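You operate a simulated robot arm through the tools that you are given. There is no shell and no other tool.

You run a simulated robot arm. Do the job below in one go: nothing can be reset, and whatever is moved stays where it is left.

Task
Raise the blind, open the window and run the wall fan on HIGH.
Fine: blind at UP, window at OPEN, its catch left at FREE.

The check looks at the end state, three seconds after you hand in, the way a careful person would. Anything else that was tipped, shoved, dropped, spilled or broken makes it a failure.

Robot
A 6-joint arm with a two-finger gripper, fixed in place. Base frame: the origin is on the floor under the middle of its stand, x ahead of it, y to its left, z up. Units: m, degrees, N and s.
It reaches about 1.417 m from its shoulder. Its first joint turns from -166.0 to 166.0 degrees. Payload 3.43 kg.
Tool frame: the origin (TCP) lies between the finger pads and is the grasp point; the fingertips stand 0.02 m ahead of it; z points along the fingers, y is the line along which they close. The gripper opens to 0.19 m; its body begins 0.248 m behind the TCP.
Orientation is told as [roll, pitch, yaw] about the base's x, y, z axes, in that order, counted from this pose: with the fingers straight down and closing along the base's y, the tool's x points along the base's -x, its y along +y and its z along -z.

Tools
- The arm moves only by the tool apply_moves. Its argument "increments" is a list of rows, each a list of 7 numbers: the opening, from 0 (shut) to 1 (fully open), then the shift along the tool's x, y, z in m, then the turn, a rotation vector about the tool's x, y, z in rad. In form: [[gripper, x, y, z, wx, wy, wz], ...]. A call has 1 to 20 rows; each row is the pose to reach, as a shift and turn from the pose commanded when the call began, along the tool's axes at that moment. A row lasts 0.2 s, in which the tool goes at most 0.05 m and 8.6 degrees; a call with a longer step from one row to the next is refused whole, and so is a gripper value outside its range. Where a pose cannot be reached the arm comes as near as it can. A force on the tool above 80 N (or 10 N above the force at the start of the call, whichever is more), or a blocked arm, ends the call early, and 0.2 s more pass. Each finger travels about 0.153 m/s and halts on what it meets, pressing with about 30 N; the grip force reading is that of the motor and also rises with nothing between the fingers. The clock runs only during rows and for 0.2 s after the last one: add rows that repeat a pose to give the fingers time. The reply holds the time, the measured pose of the TCP, the force on the tool along the base axes, the opening and the grip force, in the units named above and with some noise, with the torque about the TCP (base axes, N m) and any sound that the robot's microphone picked up, and new pictures: "show" is both (left out), scene, wrist or none.
- Cameras (640 x 400 px; columns grow to the right, rows downward): "scene" is fixed at [0.049, -0.6495, 1.6006]; the picture's right is [0.66, -0.75, 0.00], its down [0.31, 0.27, -0.91] and it looks along [0.68, 0.60, 0.42] (base axes); focal length 214 px, centre (320, 200). "wrist" rides on the gripper at [0.07, -0.008, -0.288] in the tool frame; the picture's right is [0.12, 0.99, 0.00], its down [-0.96, 0.11, -0.25] and it looks along [-0.25, 0.03, 0.97] (tool axes); focal length 261 px, centre (320, 200). There is no depth. A picture from a camera that has moved, and an enlarged one, comes with that camera's place and axes in the base frame and with its lens.
- raise_lower(by): moves the trunk up (or, below 0, down) by that many m; the arm rides with it, the base frame stays. It gives what a move gives, with no picture.
- zoom(camera, box): a new picture of the part [left, top, right, bottom] of that camera's present view, enlarged. It takes no simulated time.
- sign_off(): hands the job in; it is judged then, once.

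Places have to be worked out from the pictures, the camera data and where the tool is seen. Open the gripper and draw the arm clear of the work before you hand the job in, unless the task says otherwise.

The tools are called after "Call:" as a command line: name --pt "numbers of a row" for each row, then --argument value for the rest, lists and objects as JSON in quotes. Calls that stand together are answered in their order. apply_moves: Moves the arm, as the interface text tells. Its arguments: {"type":"object","properties":{"increments":{"type":"array","items":{"type":"array","items":{"type":"number"}}},"show":{"type":"string","enum":["both","scene","wrist","none"]}},"required":["increments"]} The other tools are called the same way: raise_lower (by) moves the trunk up or down; zoom (camera, box) takes an enlarged picture of a part of a camera's view; sign_off () hands the job in.

At the start:

```text
t: 0.0
tcp_pos: [0.3226, -0.3963, 1.6572]
orientation: [-0.1, 0.0, 0.1]
ft_force: [-0.8, 0.0, 1.6]
wrist_torque: [0.0, 0.02, 0.0]
width: 0.1903
gripper_force: 0.1
trunk travel left (down, up): [-0.375, 0.065]
```

scene: 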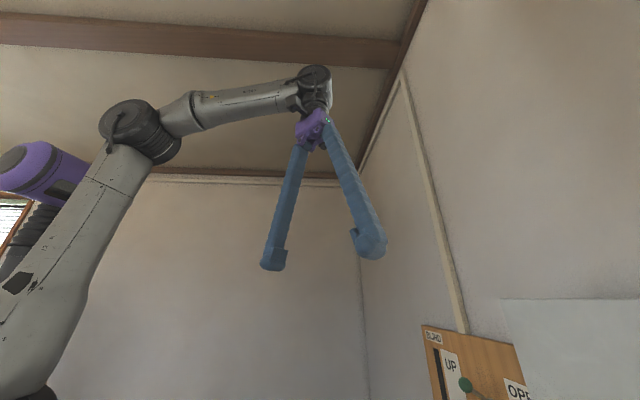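
wrist: 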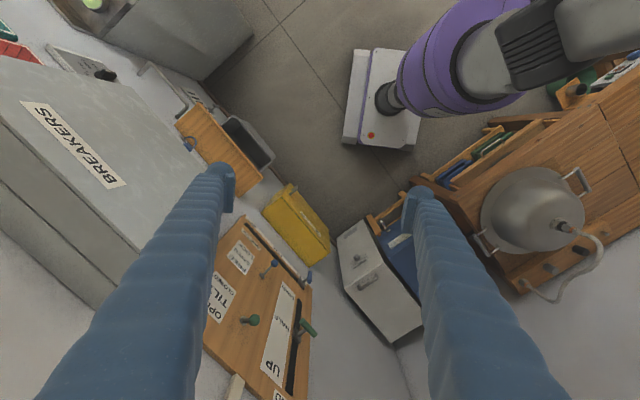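

The wrist view shows a wooden panel on the wall with a slider (BLIND) and other levers. I'll zoom in on both views to read the labels before moving.

Call:
zoom --camera "wrist" --box '[180, 200, 340, 400]'

Call:
zoom --camera "scene" --box '[400, 300, 560, 400]'

Call:
zoom --camera "wrist" --box '[140, 60, 360, 240]'

```text
2.00 times, centred on (260, 300) of wrist
camera zoom: at [0.2505, -0.4053, 1.9436], right [-0.12, 0.99, 0.0], down [0.96, 0.12, 0.25], along [0.25, 0.03, -0.97], focal length 521 px, centre (440, 0)
```

zoom: 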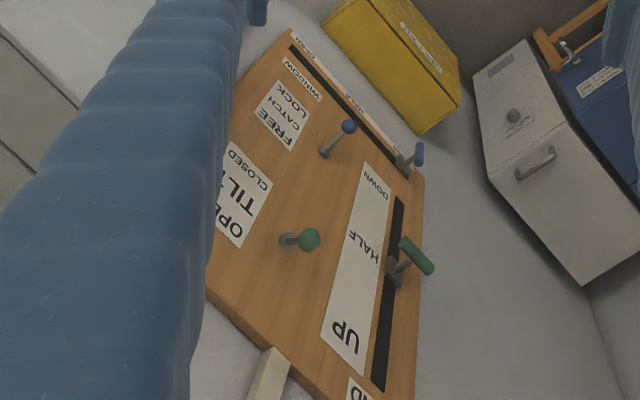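

```text
4.00 times, centred on (480, 350) of scene
camera zoom: at [0.049, -0.6495, 1.6006], right [0.66, -0.75, 0.0], down [0.31, 0.27, -0.91], along [0.68, 0.6, 0.42], focal length 858 px, centre (-320, -400)
```

zoom: 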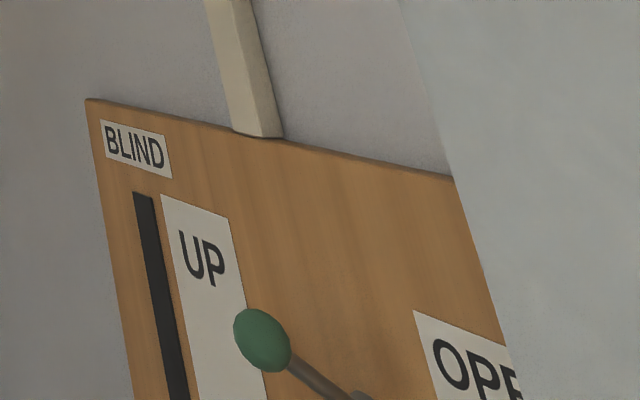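

```text
2.22 times, centred on (250, 150) of wrist
camera zoom: at [0.2505, -0.4053, 1.9436], right [-0.12, 0.99, 0.0], down [0.96, 0.12, 0.25], along [0.25, 0.03, -0.97], focal length 579 px, centre (476, 311)
```

zoom: 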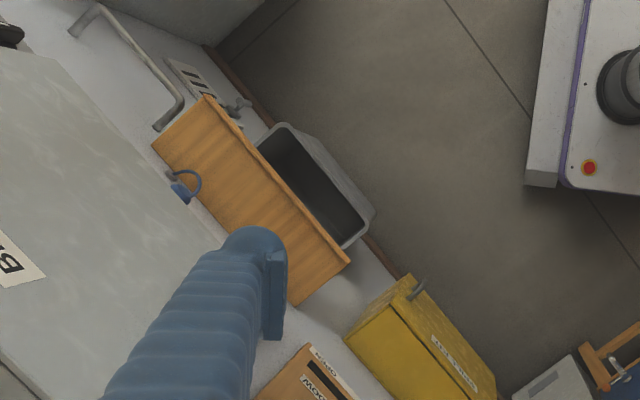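

The panel (left edge about (0.893,-0.361), z 0.97–1.52) lies on a wall facing (-0.71,0.71). I'll zoom into the rest of the wrist view to learn what else is near, then turn the wrist to look round for the fan.

Call:
zoom --camera "wrist" --box '[0, 0, 200, 200]'

Call:
zoom --camera "wrist" --box '[460, 40, 640, 320]'

Call:
zoom --camera "wrist" --box '[250, 160, 430, 360]'

Call:
zoom --camera "scene" --box '[0, 160, 120, 260]'

```text
2.00 times, centred on (100, 100) of wrist
camera zoom: at [0.2505, -0.4053, 1.9436], right [-0.12, 0.99, 0.0], down [0.96, 0.12, 0.25], along [0.25, 0.03, -0.97], focal length 521 px, centre (760, 400)
```

zoom: 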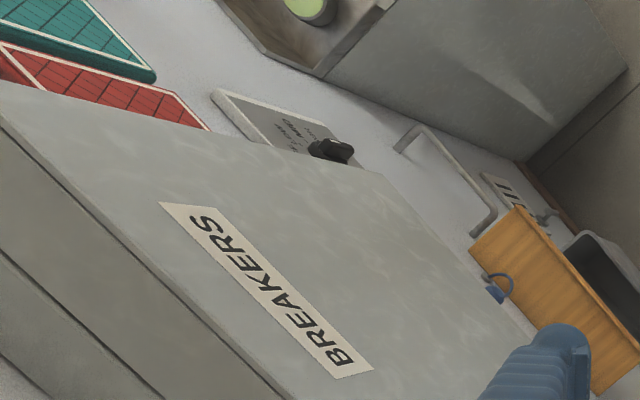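

```text
1.43 times, centred on (550, 180) of wrist
camera zoom: at [0.2505, -0.4053, 1.9436], right [-0.12, 0.99, 0.0], down [0.96, 0.12, 0.25], along [0.25, 0.03, -0.97], focal length 372 px, centre (-9, 229)
```

zoom: 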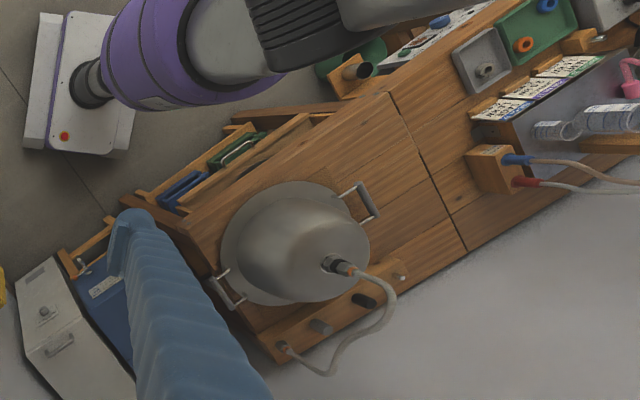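

```text
2.00 times, centred on (340, 260) of wrist
camera zoom: at [0.2505, -0.4053, 1.9436], right [-0.12, 0.99, 0.0], down [0.96, 0.12, 0.25], along [0.25, 0.03, -0.97], focal length 521 px, centre (280, 80)
```

zoom: 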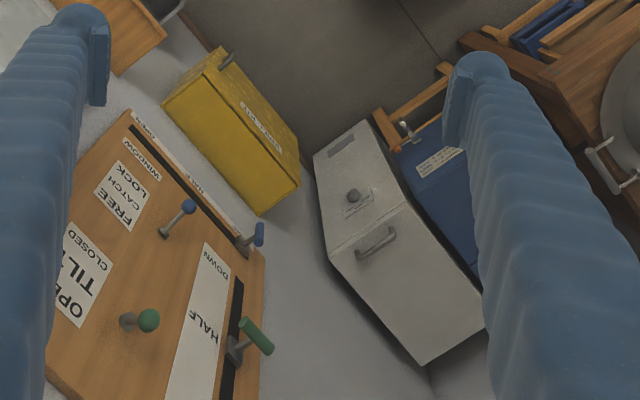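

```text
4.00 times, centred on (60, 210) of scene
camera zoom: at [0.049, -0.6495, 1.6006], right [0.66, -0.75, 0.0], down [0.31, 0.27, -0.91], along [0.68, 0.6, 0.42], focal length 858 px, centre (1360, 160)
```

zoom: 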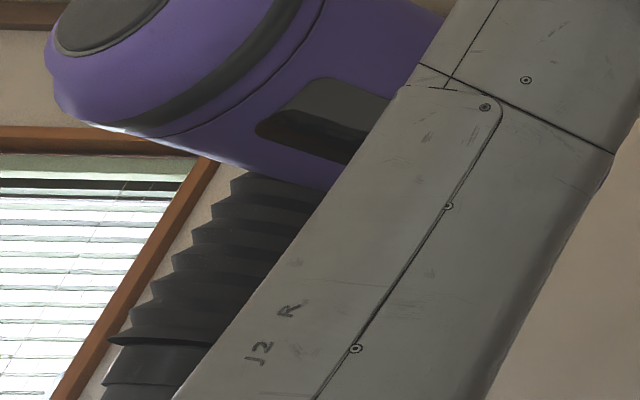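

A small gray plate with a black knob sits on the wall past the breaker box; I'll zoom to read it.

Call:
zoom --camera "wrist" --box '[90, 30, 200, 110]'

Call:
zoom --camera "wrist" --box '[0, 0, 110, 70]'

Call:
zoom --camera "wrist" --box '[120, 50, 260, 150]'

```text
5.00 times, centred on (145, 70) of wrist
camera zoom: at [0.2505, -0.4053, 1.9436], right [-0.12, 0.99, 0.0], down [0.96, 0.12, 0.25], along [0.25, 0.03, -0.97], focal length 1303 px, centre (1195, 850)
```

zoom: 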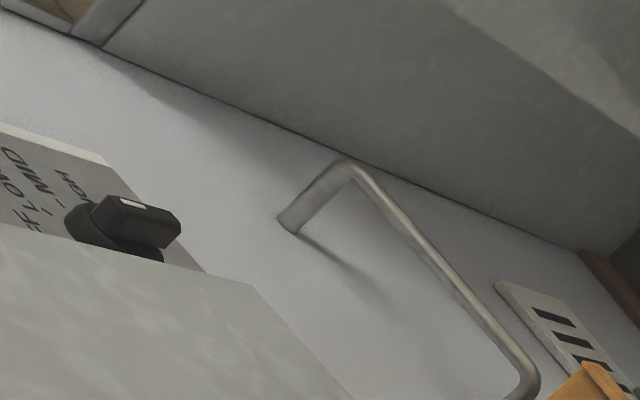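

```text
5.71 times, centred on (55, 35) of wrist
camera zoom: at [0.2505, -0.4053, 1.9436], right [-0.12, 0.99, 0.0], down [0.96, 0.12, 0.25], along [0.25, 0.03, -0.97], focal length 1489 px, centre (1834, 1143)
```

zoom: 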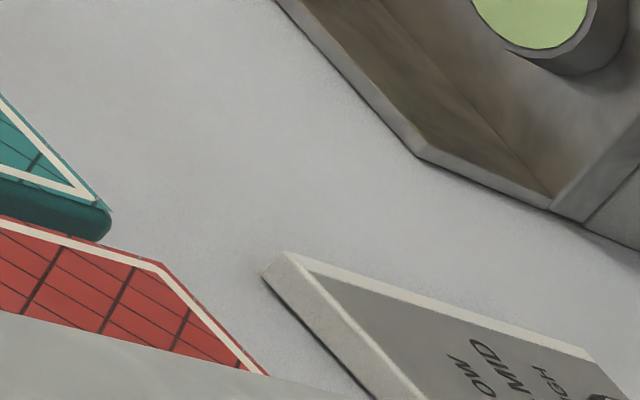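

```text
4.00 times, centred on (190, 100) of wrist
camera zoom: at [0.2505, -0.4053, 1.9436], right [-0.12, 0.99, 0.0], down [0.96, 0.12, 0.25], along [0.25, 0.03, -0.97], focal length 1043 px, centre (840, 600)
```

zoom: 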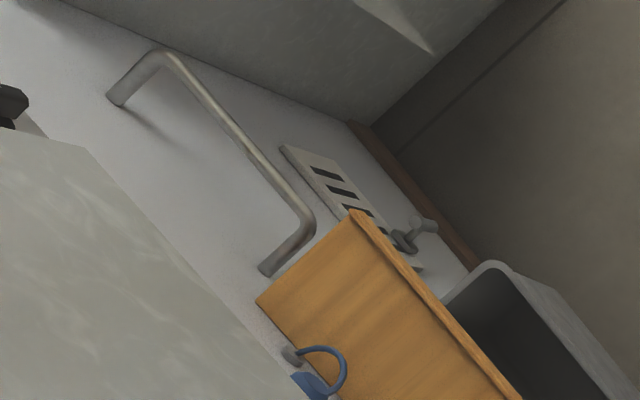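

The black knob plate reads LOW/MID/HIGH, likely the fan switch, about s=-0.73 along the same wall. I'll turn the hand to face the wall in front of the panel (TCP near (0.51,-0.37,1.40)) for a straight view.

Call:
apply_moves --pt "1 -0.0156 0.0023 0.0214 0.0512 -0.1236 0.0512" --pt "1 -0.0312 0.0047 0.0428 0.1023 -0.2472 0.1023" --pt "1 -0.0467 0.007 0.0643 0.1535 -0.3707 0.1535" --pt "1 -0.0623 0.0093 0.0857 0.2047 -0.4943 0.2047" --pt "1 -0.0779 0.0117 0.1071 0.2558 -0.6179 0.2558" --pt "1 -0.0935 0.014 0.1285 0.307 -0.7415 0.307" --pt "1 -0.1091 0.0163 0.1499 0.3582 -0.8651 0.3582" --pt "1 -0.1246 0.0186 0.1714 0.4094 -0.9886 0.4094" --pt "1 -0.1402 0.021 0.1928 0.4605 -1.1122 0.4605" --pt "1 -0.1558 0.0233 0.2142 0.5117 -1.2358 0.5117" --pt "1 -0.1714 0.0256 0.2356 0.5629 -1.3594 0.5629" --pt "1 -0.187 0.028 0.257 0.614 -1.483 0.614" --pt "1 -0.187 0.028 0.257 0.614 -1.483 0.614"

```text
t: 1.2
tcp_pos: [0.4104, -0.3991, 1.4608]
orientation: [-3.1, -30.1, -16.0]
ft_force: [0.0, -0.8, 0.0]
wrist_torque: [-0.02, 0.01, 0.03]
width: 0.1898
gripper_force: 0.0
trunk travel left (down, up): [-0.375, 0.065]
stopped in row 6: the arm was blocked; the commanded pose is now the measured one
camera wrist: at [0.2136, -0.3374, 1.6736], right [0.2, 0.97, -0.11], down [0.72, -0.07, 0.69], along [0.67, -0.21, -0.71], focal length 261 px, centre (320, 200)
```

scene: 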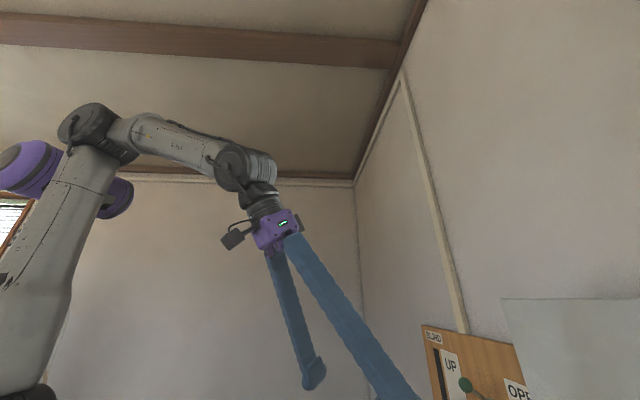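
wrist: 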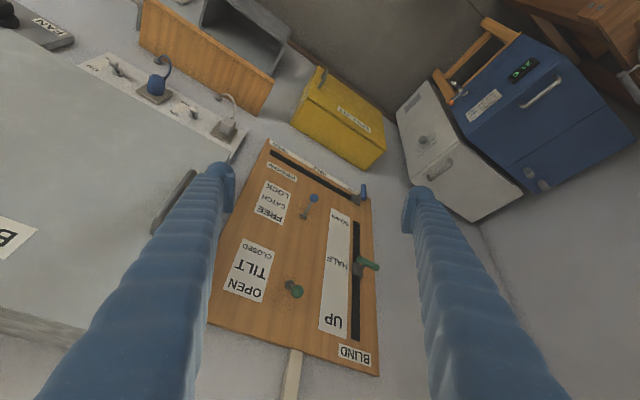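

The arm was blocked (hand folded too near the shoulder), no contact force. The FAN plate label is now visible beyond the breaker box. I'll lower the trunk 0.2 m to give the arm more room for facing the wall.

Call:
raise_lower --by -0.2

Call:
zoom --camera "wrist" --box '[0, 0, 260, 160]'

Call:
zoom --camera "wrist" --box '[200, 100, 420, 380]'

Call:
zoom --camera "scene" --box '[0, 60, 440, 400]'

```text
t: 3.4
tcp_pos: [0.4105, -0.3989, 1.2606]
orientation: [-3.1, -30.2, -16.0]
ft_force: [-0.1, 0.9, 0.9]
wrist_torque: [-0.03, -0.02, 0.02]
width: 0.19
gripper_force: 0.0
trunk travel left (down, up): [-0.175, 0.265]
```

```text
2.46 times, centred on (130, 80) of wrist
camera zoom: at [0.2132, -0.337, 1.4738], right [0.2, 0.97, -0.11], down [0.72, -0.07, 0.69], along [0.67, -0.21, -0.71], focal length 642 px, centre (788, 495)
```

zoom: 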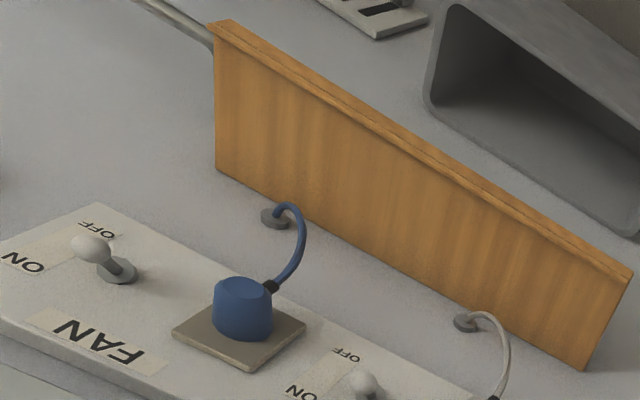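

```text
1.43 times, centred on (310, 240) of wrist
camera zoom: at [0.2132, -0.337, 1.4738], right [0.2, 0.97, -0.11], down [0.72, -0.07, 0.69], along [0.67, -0.21, -0.71], focal length 372 px, centre (334, 143)
```

zoom: 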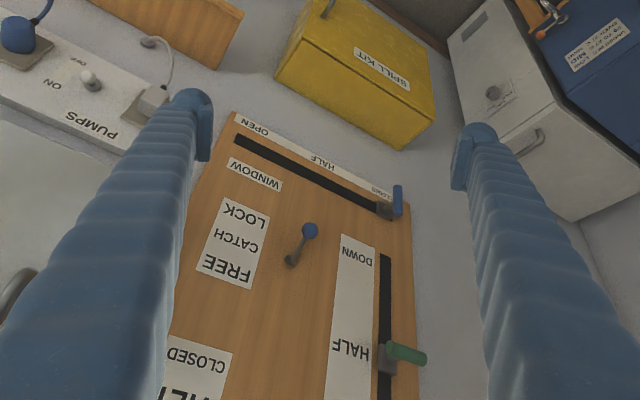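

```text
1.18 times, centred on (220, 230) of scene
camera zoom: at [0.049, -0.6495, 1.6006], right [0.66, -0.75, 0.0], down [0.31, 0.27, -0.91], along [0.68, 0.6, 0.42], focal length 252 px, centre (438, 165)
```

zoom: 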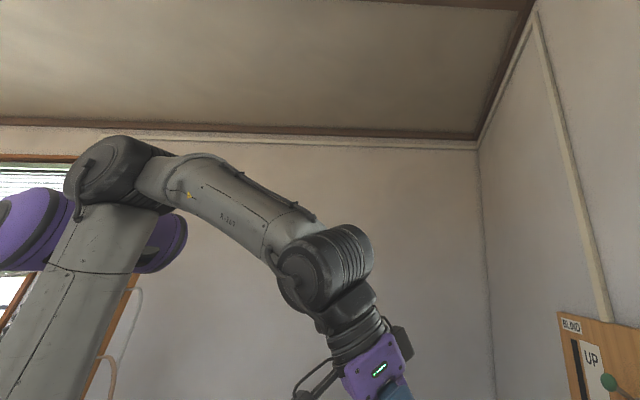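

The strip below the breaker box carries FAN and PUMPS switches with plugs, so the fan has an ON/OFF toggle as well as a speed knob. I'll now finish turning the hand to face the panel square-on from about (0.545,-0.332,1.35).

Call:
apply_moves --pt "1 -0.0156 0.0109 -0.0029 0.0459 -0.1127 0.0333" --pt "1 -0.0312 0.0219 -0.0058 0.0919 -0.2254 0.0665" --pt "1 -0.0468 0.0328 -0.0087 0.1378 -0.3381 0.0998" --pt "1 -0.0624 0.0437 -0.0116 0.1838 -0.4508 0.133" --pt "1 -0.078 0.0547 -0.0145 0.2297 -0.5634 0.1663" --pt "1 -0.0936 0.0656 -0.0174 0.2757 -0.6761 0.1995" --pt "1 -0.1092 0.0765 -0.0203 0.3216 -0.7888 0.2328" --pt "1 -0.1248 0.0875 -0.0232 0.3676 -0.9015 0.266" --pt "1 -0.1404 0.0984 -0.0261 0.4135 -1.0142 0.2993" --pt "1 -0.1404 0.0984 -0.0261 0.4135 -1.0142 0.2993"

```text
t: 4.3
tcp_pos: [0.4598, -0.3794, 1.201]
orientation: [-4.2, -42.6, -22.0]
ft_force: [0.7, 0.1, -0.3]
wrist_torque: [0.04, 0.01, 0.03]
width: 0.1902
gripper_force: 0.1
trunk travel left (down, up): [-0.175, 0.265]
stopped in row 4: the arm was blocked; the commanded pose is now the measured one
camera wrist: at [0.2342, -0.277, 1.3651], right [0.34, 0.93, -0.13], down [0.56, -0.08, 0.83], along [0.76, -0.35, -0.55], focal length 261 px, centre (320, 200)
```

scene: 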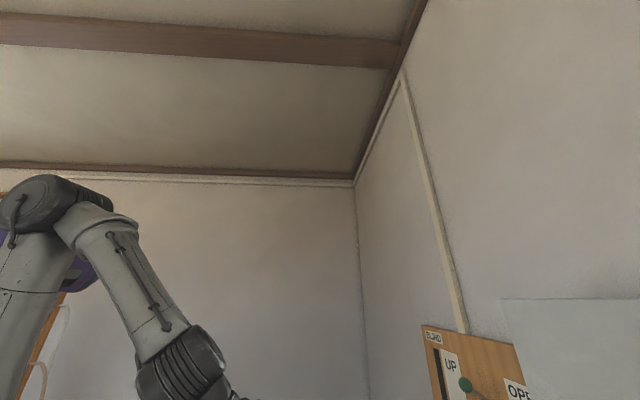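
wrist: 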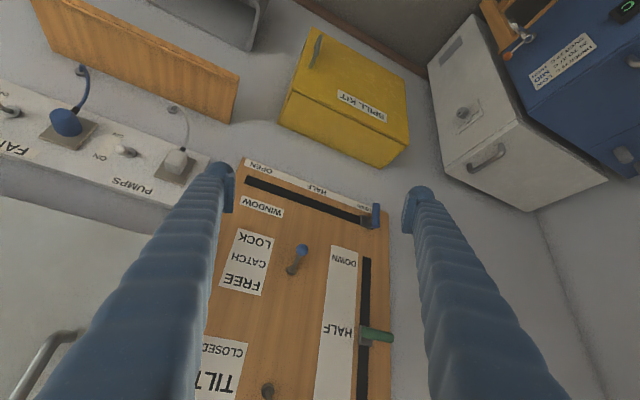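

The elbow seems folded to its limit when the hand nears horizontal, so I'll work with the fingers pitched about 45° down instead. Next: back up to about (0.495,-0.283,1.45), squared to the wall, to view the panel.

Call:
apply_moves --pt "1 -0.0237 0.0125 -0.0278 0.029 -0.0051 0.0414" --pt "1 -0.0473 0.0251 -0.0555 0.058 -0.0102 0.0829" --pt "1 -0.071 0.0376 -0.0833 0.087 -0.0153 0.1243" --pt "1 -0.0946 0.0502 -0.111 0.116 -0.0203 0.1657" --pt "1 -0.1183 0.0627 -0.1388 0.145 -0.0254 0.2071" --pt "1 -0.1419 0.0753 -0.1665 0.174 -0.0305 0.2486" --pt "1 -0.1656 0.0878 -0.1943 0.203 -0.0356 0.29" --pt "1 -0.1656 0.0878 -0.1943 0.203 -0.0356 0.29"

```text
t: 5.2
tcp_pos: [0.4885, -0.3413, 1.2203]
orientation: [-5.7, -34.9, -22.7]
ft_force: [0.6, -0.7, 0.3]
wrist_torque: [0.09, 0.03, 0.02]
width: 0.19
gripper_force: 0.1
trunk travel left (down, up): [-0.175, 0.265]
stopped in row 4: the arm was blocked; the commanded pose is now the measured one
camera wrist: at [0.2898, -0.2389, 1.4159], right [0.34, 0.93, -0.15], down [0.66, -0.12, 0.74], along [0.67, -0.35, -0.65], focal length 261 px, centre (320, 200)
```

scene: 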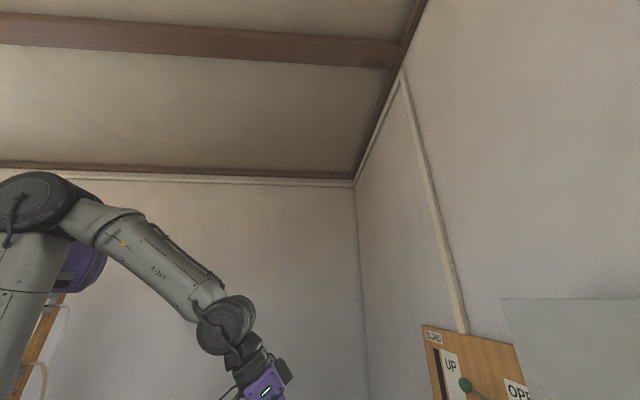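
wrist: 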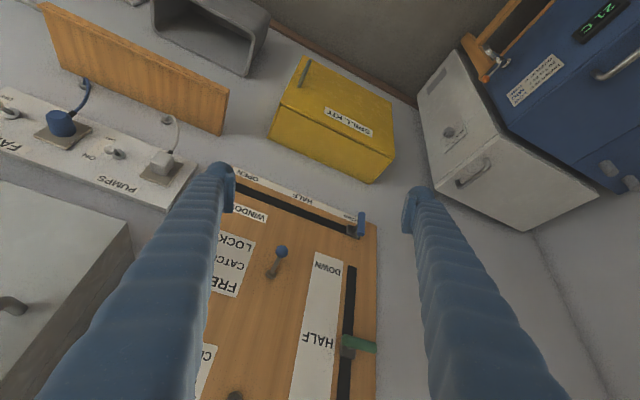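

The pattern of the blocks (upper arm always ~7° past vertical) suggests the shoulder joint limit; working below the shoulder avoids it. I'll raise the trunk to the top; nothing is above the hand.

Call:
raise_lower --by 0.26

```text
t: 7.8
tcp_pos: [0.4884, -0.3409, 1.4829]
orientation: [-5.6, -35.0, -22.6]
ft_force: [-0.6, 0.5, 0.0]
wrist_torque: [0.01, 0.04, 0.02]
width: 0.1898
gripper_force: 0.0
trunk travel left (down, up): [-0.435, 0.005]
```

Now I'll move to about (0.60,-0.39,1.30) with fingers 30° below horizontal, squared to the wall, to see the whole panel.

Call:
apply_moves --pt "1 0.0004 0.003 0.0312 0.0276 -0.0602 0.0419" --pt "1 0.0008 0.006 0.0625 0.0552 -0.1204 0.0837" --pt "1 0.0012 0.009 0.0937 0.0828 -0.1806 0.1256" --pt "1 0.0015 0.0121 0.125 0.1105 -0.2409 0.1675" --pt "1 0.0019 0.0151 0.1562 0.1381 -0.3011 0.2094" --pt "1 0.0023 0.0181 0.1875 0.1657 -0.3613 0.2512" --pt "1 0.0027 0.0211 0.2187 0.1933 -0.4215 0.2931" --pt "1 0.0027 0.0211 0.2187 0.1933 -0.4215 0.2931"

```text
t: 9.6
tcp_pos: [0.6452, -0.4078, 1.3129]
orientation: [0.8, -60.6, -46.1]
ft_force: [-0.1, 0.1, 0.6]
wrist_torque: [0.02, -0.03, 0.11]
width: 0.1901
gripper_force: 0.1
out of reach, approached as far as the arm can: row 4, 5, 6, 7, 8
trunk travel left (down, up): [-0.435, 0.005]
camera wrist: at [0.4362, -0.2123, 1.3927], right [0.67, 0.74, -0.1], down [0.26, -0.11, 0.96], along [0.7, -0.66, -0.26], focal length 261 px, centre (320, 200)
```

scene: 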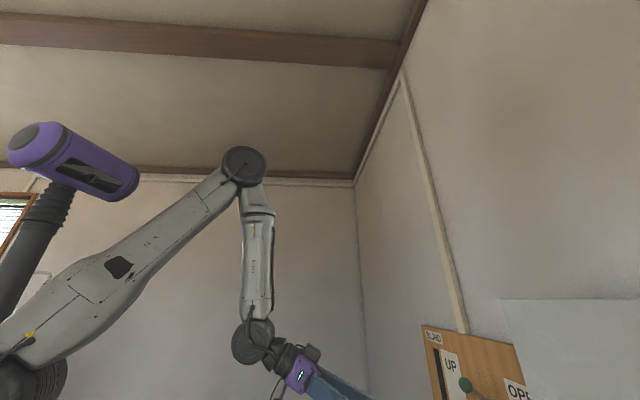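
wrist: 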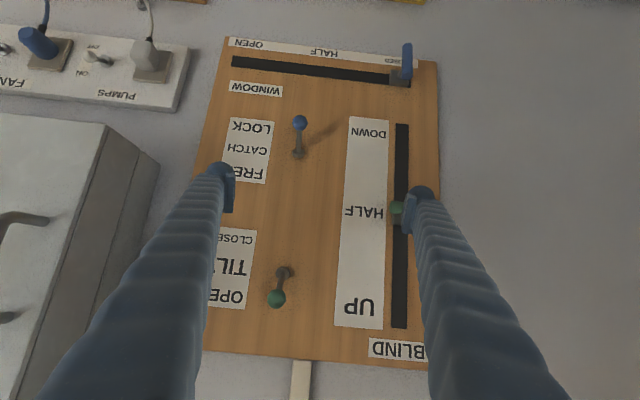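

Good straight view now. I'll zoom in on the panel and switch strip for details.

Call:
zoom --camera "wrist" --box '[200, 20, 450, 200]'

Call:
zoom --camera "wrist" --box '[200, 180, 450, 380]'

Call:
zoom --camera "wrist" --box '[0, 0, 200, 120]'

```text
2.22 times, centred on (325, 110) of wrist
camera zoom: at [0.4362, -0.2123, 1.3927], right [0.67, 0.74, -0.1], down [0.26, -0.11, 0.96], along [0.7, -0.66, -0.26], focal length 579 px, centre (309, 400)
```

zoom: 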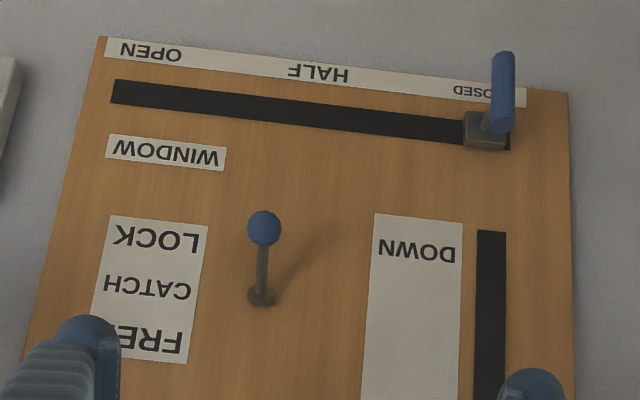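

```text
2.00 times, centred on (325, 280) of wrist
camera zoom: at [0.4362, -0.2123, 1.3927], right [0.67, 0.74, -0.1], down [0.26, -0.11, 0.96], along [0.7, -0.66, -0.26], focal length 521 px, centre (310, 40)
```

zoom: 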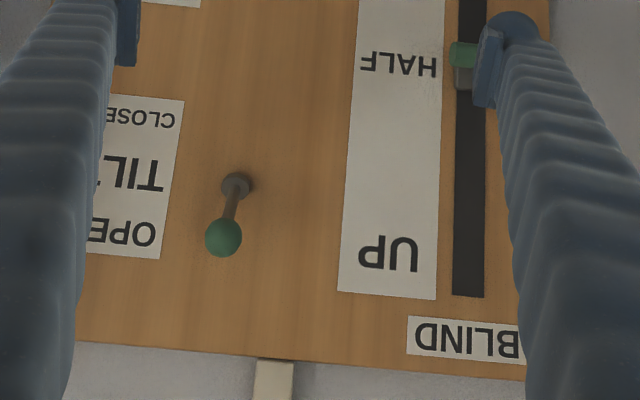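

```text
3.20 times, centred on (100, 60) of wrist
camera zoom: at [0.4362, -0.2123, 1.3927], right [0.67, 0.74, -0.1], down [0.26, -0.11, 0.96], along [0.7, -0.66, -0.26], focal length 834 px, centre (1024, 648)
```

zoom: 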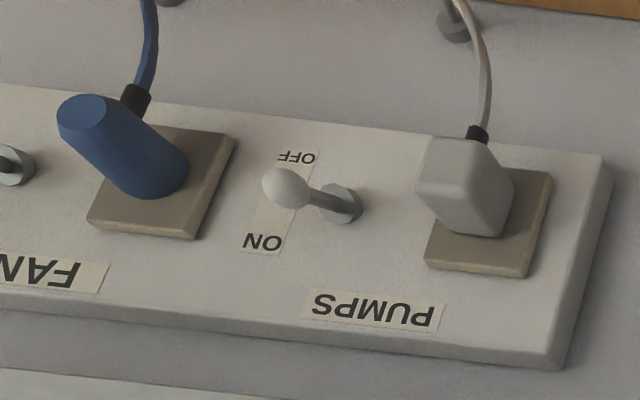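

Catch lever is down (LOCK), blind at HALF, window closed. Catch ball is about s=0.124, d=0.833, z=1.168. I'll close the gripper and lower it below and in front of the catch ball to push it up.

Call:
apply_moves --pt "0.6 0 0 0 0 0 0" --pt "0.3 0 0 0 0 0 0" --pt "0 0 0 0 0 0 0" --pt "0 0 0 0 0 0 0" --pt "0 0.0248 -0.0043 0.022 0 0 0" --pt "0 0.0496 -0.0087 0.044 0 0 0" --pt "0 0.0745 -0.013 0.0661 0 0 0" --pt "0 0.0993 -0.0173 0.0881 0 0 0" --pt "0 0.1241 -0.0217 0.1101 0 0 0" --pt "0 0.1489 -0.026 0.1321 0 0 0" --pt "0 0.1489 -0.026 0.1321 0 0 0"

```text
t: 12.0
tcp_pos: [0.6582, -0.4543, 1.1174]
orientation: [0.7, -60.7, -45.9]
ft_force: [-0.8, 0.3, -0.2]
wrist_torque: [0.05, -0.04, 0.03]
width: 0.0005
gripper_force: 30.7
trunk travel left (down, up): [-0.435, 0.005]
camera wrist: at [0.4491, -0.2595, 1.1971], right [0.66, 0.74, -0.1], down [0.26, -0.1, 0.96], along [0.7, -0.66, -0.26], focal length 261 px, centre (320, 200)
```

scene: 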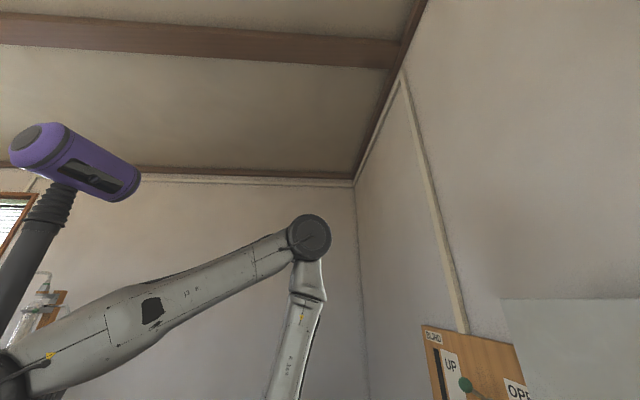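
wrist: 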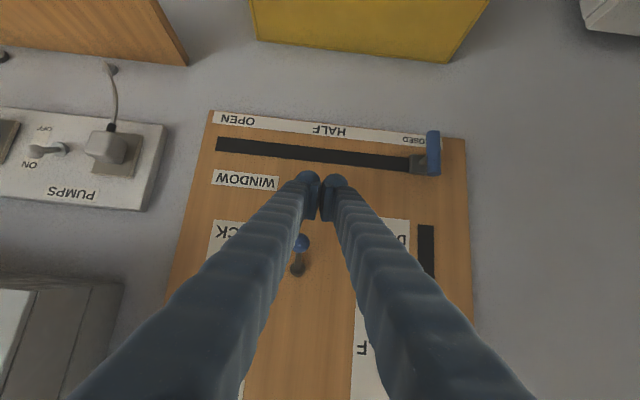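

Fingers are closed at s=0.144, d=0.787, z=1.117, with the ball seen at s=0.124, z=1.167. I'll shift right 2 cm, drop slightly, and advance under the ball.

Call:
apply_moves --pt "0 0.0121 -0.02 0.007 0 0 0" --pt "0 0.0121 -0.02 0.007 0 0 0" --pt "0 0.0019 -0.02 0.0248 0 0 0" --pt "0 -0.0084 -0.02 0.0425 0 0 0" --pt "0 -0.0084 -0.02 0.0425 0 0 0" --show "wrist"

```text
t: 13.2
tcp_pos: [0.6726, -0.4978, 1.1055]
orientation: [0.6, -60.4, -45.8]
ft_force: [-0.7, 0.2, 0.4]
wrist_torque: [0.0, 0.0, -0.04]
width: 0.0
gripper_force: 30.0
trunk travel left (down, up): [-0.435, 0.005]
camera wrist: at [0.4647, -0.3019, 1.1843], right [0.66, 0.74, -0.1], down [0.26, -0.1, 0.96], along [0.7, -0.66, -0.26], focal length 261 px, centre (320, 200)
```

wrist: 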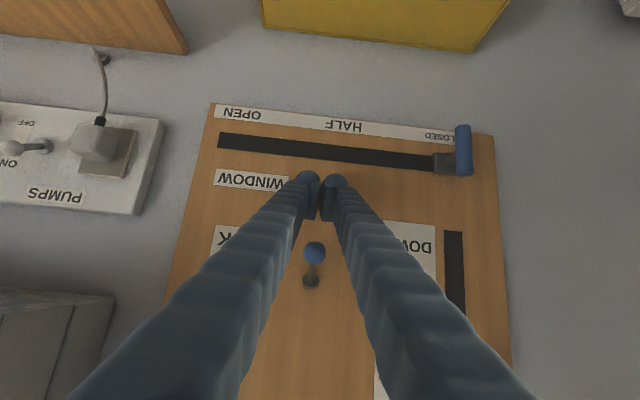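

The fingertips are under the ball, no contact. I'll lift straight up 5 cm to meet it and check.

Call:
apply_moves --pt "0 -0.0087 0 -0.005 0 0 0" --pt "0 -0.0173 0 -0.01 0 0 0" --pt "0 -0.026 0 -0.015 0 0 0" --pt "0 -0.0346 0 -0.02 0 0 0" --pt "0 -0.0433 0 -0.025 0 0 0" --show "wrist"

```text
t: 14.4
tcp_pos: [0.6736, -0.4984, 1.1554]
orientation: [0.7, -60.6, -45.9]
ft_force: [-0.5, 0.7, 0.4]
wrist_torque: [-0.03, -0.06, 0.06]
width: 0.0001
gripper_force: 30.2
trunk travel left (down, up): [-0.435, 0.005]
camera wrist: at [0.4645, -0.3031, 1.2343], right [0.66, 0.74, -0.1], down [0.26, -0.1, 0.96], along [0.7, -0.66, -0.26], focal length 261 px, centre (320, 200)
```

wrist: 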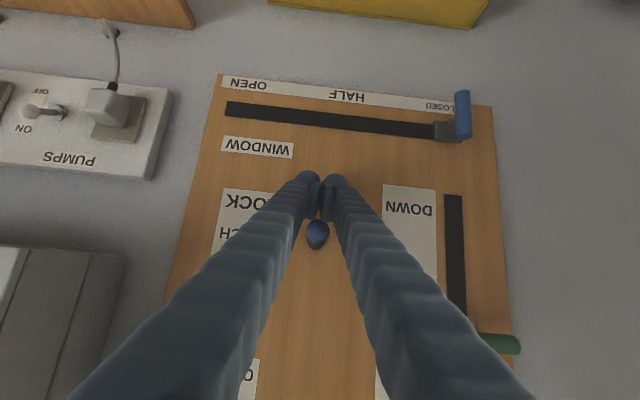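

The ball has come up to about z=1.197 with hardly any force. I'll continue lifting another 6 cm in small steps.

Call:
apply_moves --pt "0 -0.0087 0 -0.005 0 0 0" --pt "0 -0.0173 0 -0.01 0 0 0" --pt "0 -0.026 0 -0.015 0 0 0" --pt "0 -0.0346 0 -0.02 0 0 0" --pt "0 -0.0433 0 -0.025 0 0 0" --pt "0 -0.0502 0 -0.029 0 0 0" --show "wrist"

```text
t: 15.8
tcp_pos: [0.6715, -0.4963, 1.2067]
orientation: [0.5, -60.0, -45.7]
ft_force: [-4.6, 5.1, -30.1]
wrist_torque: [-0.01, 0.19, -0.17]
width: 0.0
gripper_force: 29.1
trunk travel left (down, up): [-0.435, 0.005]
camera wrist: at [0.463, -0.3018, 1.2888], right [0.66, 0.74, -0.1], down [0.27, -0.11, 0.96], along [0.7, -0.66, -0.27], focal length 261 px, centre (320, 200)
```

wrist: 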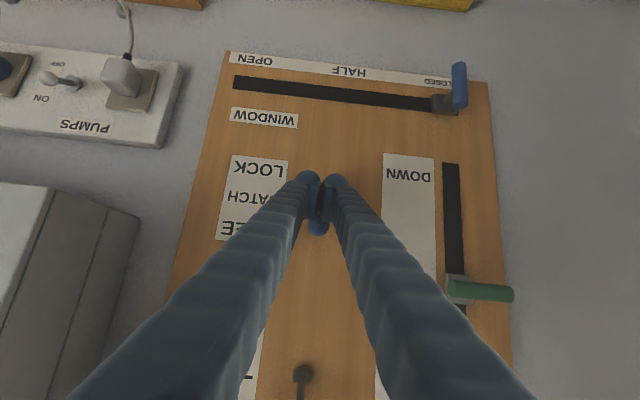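

The lever is now against its stop (30 N downward on the tool), as expected for FREE. I'll ease down, retreat from the panel and look.

Call:
apply_moves --pt "0 0.0173 0 0.01 0 0 0" --pt "0 0.026 0 0.015 0 0 0" --pt "0 0.041 0 -0.011 0 0 0" --pt "0 0.056 0 -0.037 0 0 0" --show "wrist"

Call:
zoom --camera "wrist" --box '[200, 40, 540, 400]'

```text
t: 16.8
tcp_pos: [0.6301, -0.4537, 1.1822]
orientation: [0.7, -60.6, -45.8]
ft_force: [-0.9, 0.6, 0.7]
wrist_torque: [0.0, 0.0, -0.01]
width: 0.0
gripper_force: 30.2
trunk travel left (down, up): [-0.435, 0.005]
camera wrist: at [0.4205, -0.2597, 1.2614], right [0.66, 0.74, -0.1], down [0.26, -0.1, 0.96], along [0.7, -0.66, -0.26], focal length 261 px, centre (320, 200)
```

wrist: 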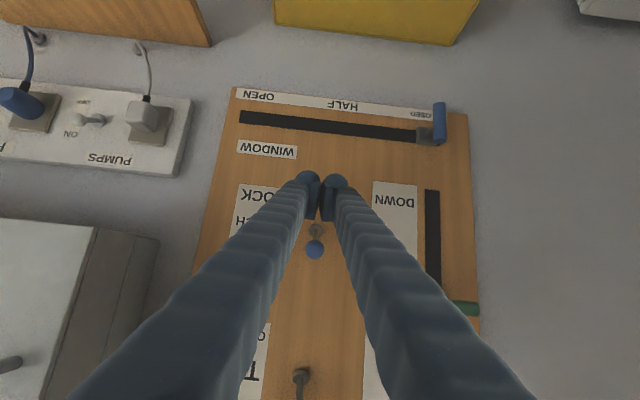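

```text
1.11 times, centred on (370, 220) of wrist
camera zoom: at [0.4205, -0.2597, 1.2614], right [0.66, 0.74, -0.1], down [0.26, -0.1, 0.96], along [0.7, -0.66, -0.26], focal length 290 px, centre (264, 178)
```

zoom: 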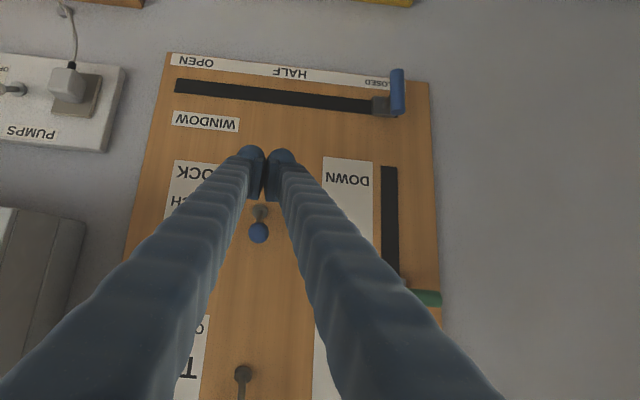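

Catch is now up at FREE. Next I go left and down to s≈0.351, z≈1.04 and advance beside the window T-bar (bar at s=0.293, z 0.993–1.06, d≈0.83).

Call:
apply_moves --pt "0 0.0205 0.0377 0.0118 0 0 0" --pt "0 0.041 0.0753 0.0237 0 0 0" --pt "0 0.0615 0.113 0.0355 0 0 0" --pt "0 0.082 0.1507 0.0473 0 0 0" --pt "0 0.1025 0.1883 0.0592 0 0 0" --pt "0 0.123 0.226 0.071 0 0 0" --pt "0 0.123 0.226 0.071 0 0 0" --pt "0 0.1075 0.226 0.0979 0 0 0" --pt "0 0.092 0.226 0.1247 0 0 0" --pt "0 0.092 0.226 0.1247 0 0 0" --show "wrist"

```text
t: 19.0
tcp_pos: [0.8358, -0.3408, 1.0414]
orientation: [0.7, -60.6, -45.9]
ft_force: [-0.1, 0.2, 0.2]
wrist_torque: [-0.01, -0.01, 0.02]
width: 0.0
gripper_force: 30.2
trunk travel left (down, up): [-0.435, 0.005]
camera wrist: at [0.6277, -0.1459, 1.121], right [0.66, 0.74, -0.1], down [0.26, -0.11, 0.96], along [0.7, -0.66, -0.26], focal length 261 px, centre (320, 200)
```

wrist: 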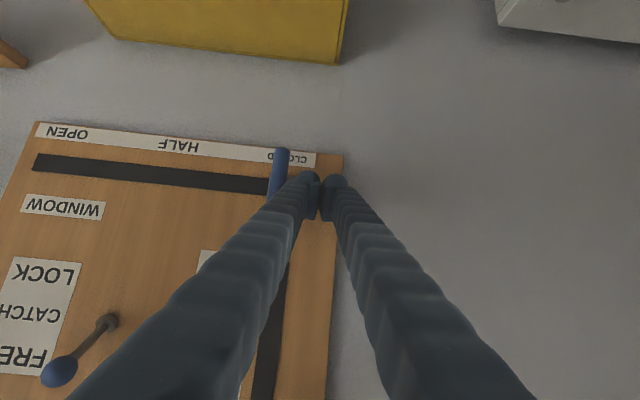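

Fingers are beside the bar with no contact. I'll push right along the slot, first 15 cm, watching force.

Call:
apply_moves --pt "0 0 -0.02 0 0 0 0" --pt "0 0 -0.04 0 0 0 0" --pt "0 0 -0.06 0 0 0 0" --pt "0 0 -0.08 0 0 0 0" --pt "0 0 -0.1 0 0 0 0" --pt "0 0 -0.12 0 0 0 0" --pt "0 0 -0.14 0 0 0 0" --pt "0 0 -0.15 0 0 0 0" --show "wrist"

```text
t: 20.8
tcp_pos: [0.7276, -0.4458, 1.0409]
orientation: [0.6, -60.6, -45.9]
ft_force: [-0.1, 0.5, 0.0]
wrist_torque: [-0.03, 0.0, -0.07]
width: 0.0001
gripper_force: 30.3
trunk travel left (down, up): [-0.435, 0.005]
camera wrist: at [0.5198, -0.2509, 1.1205], right [0.67, 0.74, -0.1], down [0.26, -0.11, 0.96], along [0.7, -0.66, -0.26], focal length 261 px, centre (320, 200)
```

wrist: 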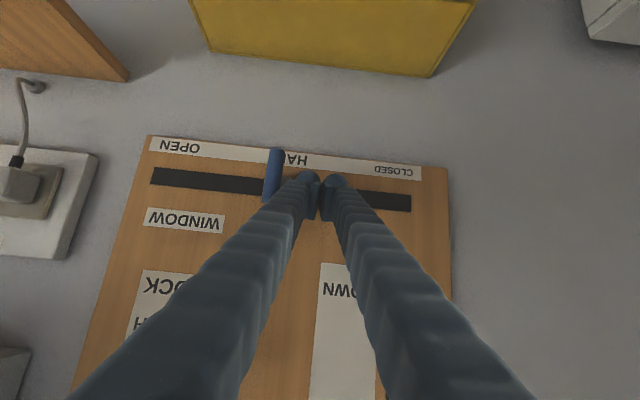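

The window slides easily; bar is near HALF. Continue another 15 cm toward OPEN.

Call:
apply_moves --pt "0 0 -0.02 0 0 0 0" --pt "0 0 -0.04 0 0 0 0" --pt "0 0 -0.06 0 0 0 0" --pt "0 0 -0.08 0 0 0 0" --pt "0 0 -0.1 0 0 0 0" --pt "0 0 -0.12 0 0 0 0" --pt "0 0 -0.135 0 0 0 0" --pt "0 0 -0.145 0 0 0 0" --pt "0 0 -0.15 0 0 0 0" --show "wrist"

```text
t: 22.8
tcp_pos: [0.6214, -0.5526, 1.0388]
orientation: [0.7, -60.6, -46.0]
ft_force: [-0.2, 0.4, -0.9]
wrist_torque: [0.03, -0.02, 0.05]
width: 0.0
gripper_force: 30.3
trunk travel left (down, up): [-0.435, 0.005]
camera wrist: at [0.4129, -0.3576, 1.1191], right [0.67, 0.74, -0.1], down [0.26, -0.11, 0.96], along [0.7, -0.66, -0.26], focal length 261 px, centre (320, 200)
```

wrist: 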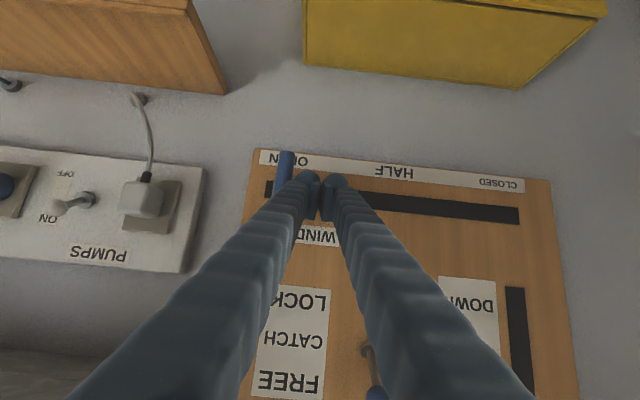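

The bar is at s≈0.003, matching OPEN. I'll nudge 1 cm more to feel whether it is at the stop.

Call:
apply_moves --pt "0 0 -0.004 0 0 0 0" --pt "0 0 -0.008 0 0 0 0" --show "none"

```text
t: 23.4
tcp_pos: [0.6178, -0.5571, 1.0391]
orientation: [0.7, -60.5, -45.9]
ft_force: [0.6, 0.8, 0.9]
wrist_torque: [0.02, -0.02, 0.01]
width: 0.0
gripper_force: 29.8
trunk travel left (down, up): [-0.435, 0.005]
```

Still no resistance at s=0.043; nudging a bit more and looking.

Call:
apply_moves --pt "0 0 -0.004 0 0 0 0" --pt "0 0 -0.008 0 0 0 0" --pt "0 0 -0.01 0 0 0 0" --show "wrist"

Call:
zoom --camera "wrist" --box '[220, 130, 380, 230]'

```text
t: 24.2
tcp_pos: [0.6154, -0.558, 1.0391]
orientation: [0.6, -60.6, -45.2]
ft_force: [31.3, 39.7, 1.7]
wrist_torque: [-0.48, 0.4, 0.05]
width: 0.0
gripper_force: 30.0
trunk travel left (down, up): [-0.435, 0.005]
camera wrist: at [0.4051, -0.3654, 1.1191], right [0.66, 0.75, -0.1], down [0.26, -0.1, 0.96], along [0.71, -0.66, -0.26], focal length 261 px, centre (320, 200)
```

wrist: 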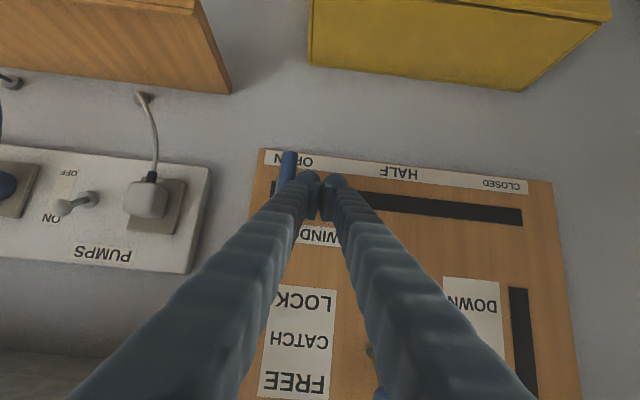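

```text
4.00 times, centred on (300, 180) of wrist
camera zoom: at [0.4051, -0.3654, 1.1191], right [0.66, 0.75, -0.1], down [0.26, -0.1, 0.96], along [0.71, -0.66, -0.26], focal length 1043 px, centre (400, 280)
```

zoom: 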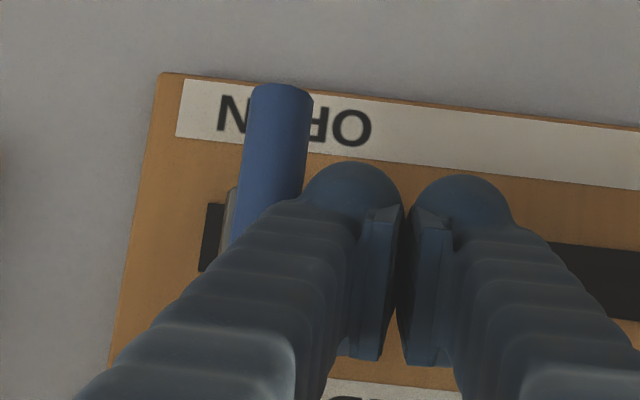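

The stop resists with ~50 N: the window is fully OPEN. I'll back off, retreat and go to just below the blind's green bar (s≈0.303, z≈1.294), approaching at z≈1.235.

Call:
apply_moves --pt "0 0 0.03 0 0 0 0" --pt "0 0.015 0.03 -0.026 0 0 0" --pt "0 0.032 0.03 -0.0554 0 0 0" --pt "0 0.0078 0.0642 -0.0694 0 0 0" --pt "0 -0.0165 0.0983 -0.0834 0 0 0" --pt "0 -0.0407 0.1325 -0.0974 0 0 0" --pt "0 -0.065 0.1667 -0.1114 0 0 0" --pt "0 -0.0892 0.2009 -0.1254 0 0 0" --pt "0 -0.1135 0.235 -0.1394 0 0 0" --pt "0 -0.1377 0.2692 -0.1534 0 0 0" --pt "0 -0.1377 0.2692 -0.1534 0 0 0" --show "wrist"

```text
t: 26.6
tcp_pos: [0.7537, -0.3284, 1.2361]
orientation: [0.6, -60.6, -45.8]
ft_force: [0.4, -0.3, -0.9]
wrist_torque: [0.0, 0.02, -0.02]
width: 0.0
gripper_force: 29.9
trunk travel left (down, up): [-0.435, 0.005]
camera wrist: at [0.5455, -0.1331, 1.3153], right [0.66, 0.74, -0.1], down [0.26, -0.11, 0.96], along [0.7, -0.66, -0.26], focal length 261 px, centre (320, 200)
```

wrist: 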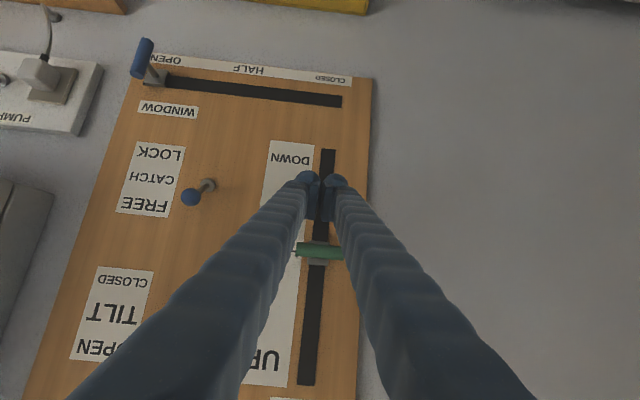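

Window bar is at OPEN, catch at FREE. Fingers are lined up below the green bar; I'll advance to the panel and lift 6 cm first.

Call:
apply_moves --pt "0 -0.016 0.002 0.0277 0 0 0" --pt "0 -0.032 0.002 0.0554 0 0 0" --pt "0 -0.032 0.002 0.0554 0 0 0" --pt "0 -0.0493 0.002 0.0454 0 0 0" --pt "0 -0.0666 0.002 0.0354 0 0 0" --pt "0 -0.084 0.002 0.0254 0 0 0" --show "wrist"

```text
t: 28.0
tcp_pos: [0.7993, -0.3719, 1.2986]
orientation: [0.6, -60.6, -45.9]
ft_force: [-0.4, 0.2, -0.6]
wrist_torque: [0.01, 0.0, 0.02]
width: 0.0
gripper_force: 34.5
trunk travel left (down, up): [-0.435, 0.005]
camera wrist: at [0.5908, -0.1772, 1.378], right [0.66, 0.74, -0.1], down [0.26, -0.1, 0.96], along [0.7, -0.66, -0.26], focal length 261 px, centre (320, 200)
```

wrist: 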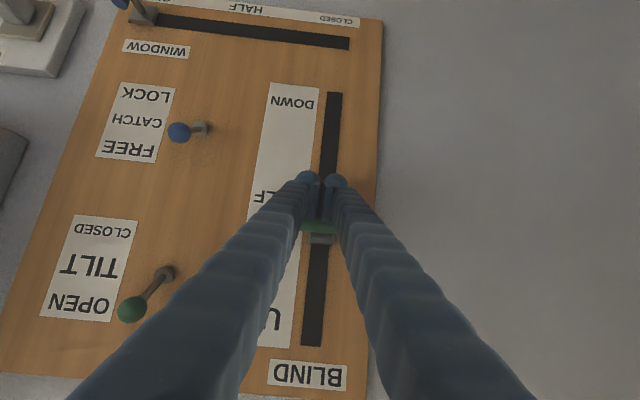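

The bar is rising with the fingers (now z≈1.33). Continue lifting toward UP (≈1.44).

Call:
apply_moves --pt "0 -0.0173 0 -0.01 0 0 0" --pt "0 -0.0346 0 -0.02 0 0 0" --pt "0 -0.052 0 -0.03 0 0 0" --pt "0 -0.0693 0 -0.04 0 0 0" --pt "0 -0.0866 0 -0.05 0 0 0" --pt "0 -0.0926 0 -0.0535 0 0 0" --show "both"

```text
t: 29.4
tcp_pos: [0.7993, -0.372, 1.4036]
orientation: [0.7, -60.6, -45.8]
ft_force: [0.5, -0.4, -0.3]
wrist_torque: [-0.06, 0.04, -0.04]
width: 0.0
gripper_force: 34.5
trunk travel left (down, up): [-0.435, 0.005]
camera wrist: at [0.5906, -0.1766, 1.4839], right [0.66, 0.74, -0.1], down [0.26, -0.1, 0.96], along [0.7, -0.66, -0.26], focal length 261 px, centre (320, 200)
```

scene: 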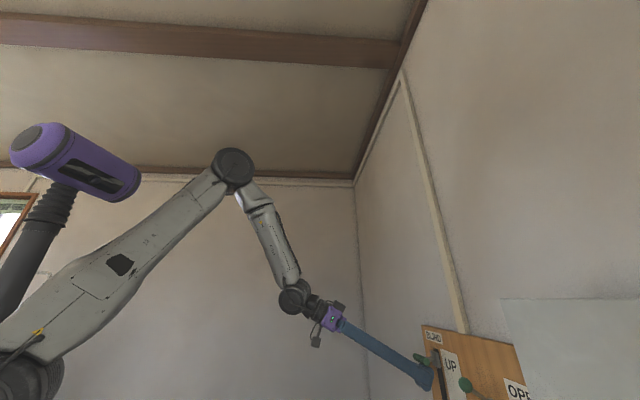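
wrist: 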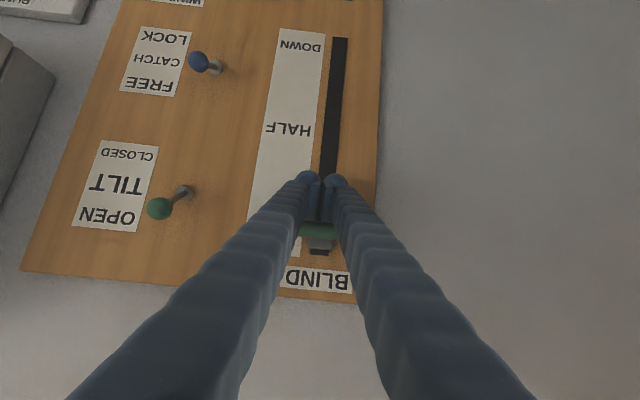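

The bar is at z≈1.44, UP. The window view at the left edge of the scene is brighter, so the blind has risen. I'll nudge up 1 cm to feel the stop.

Call:
apply_moves --pt "0 -0.0035 0 -0.002 0 0 0" --pt "0 -0.0069 0 -0.004 0 0 0" --pt "0 -0.0104 0 -0.006 0 0 0" --show "none"

Call:
zoom --camera "wrist" --box '[250, 160, 410, 310]'

Call:
zoom --camera "scene" --box '[0, 160, 120, 260]'

```text
t: 30.2
tcp_pos: [0.7978, -0.3716, 1.4124]
orientation: [0.4, -60.4, -45.7]
ft_force: [-2.0, 3.6, -15.5]
wrist_torque: [-0.04, 0.01, 0.01]
width: 0.0062
gripper_force: 34.3
trunk travel left (down, up): [-0.435, 0.005]
```

```text
2.67 times, centred on (330, 235) of wrist
camera zoom: at [0.5896, -0.1766, 1.4937], right [0.66, 0.74, -0.1], down [0.26, -0.11, 0.96], along [0.7, -0.66, -0.27], focal length 695 px, centre (293, 107)
```

zoom: 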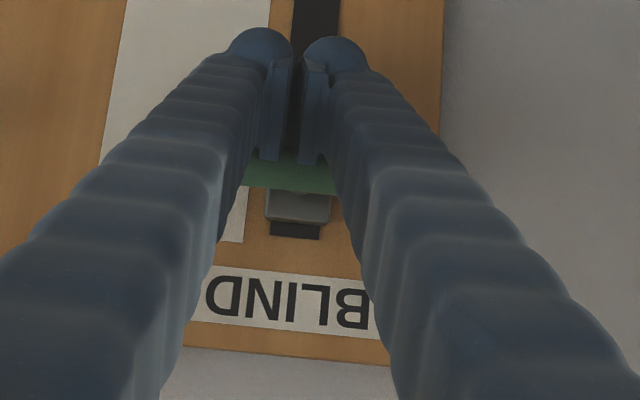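

```text
4.00 times, centred on (60, 210) of scene
camera zoom: at [0.049, -0.6495, 1.6006], right [0.66, -0.75, 0.0], down [0.31, 0.27, -0.91], along [0.68, 0.6, 0.42], focal length 858 px, centre (1360, 160)
```

zoom: 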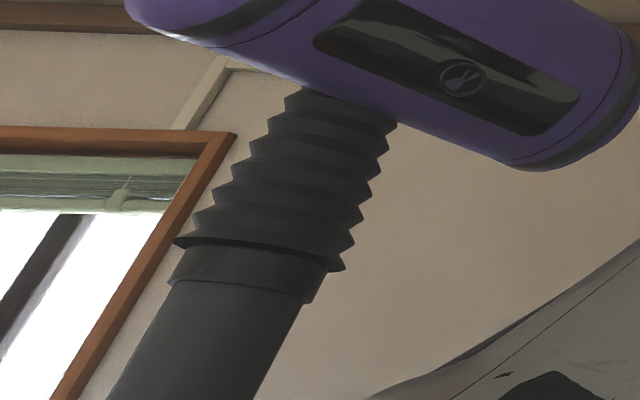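

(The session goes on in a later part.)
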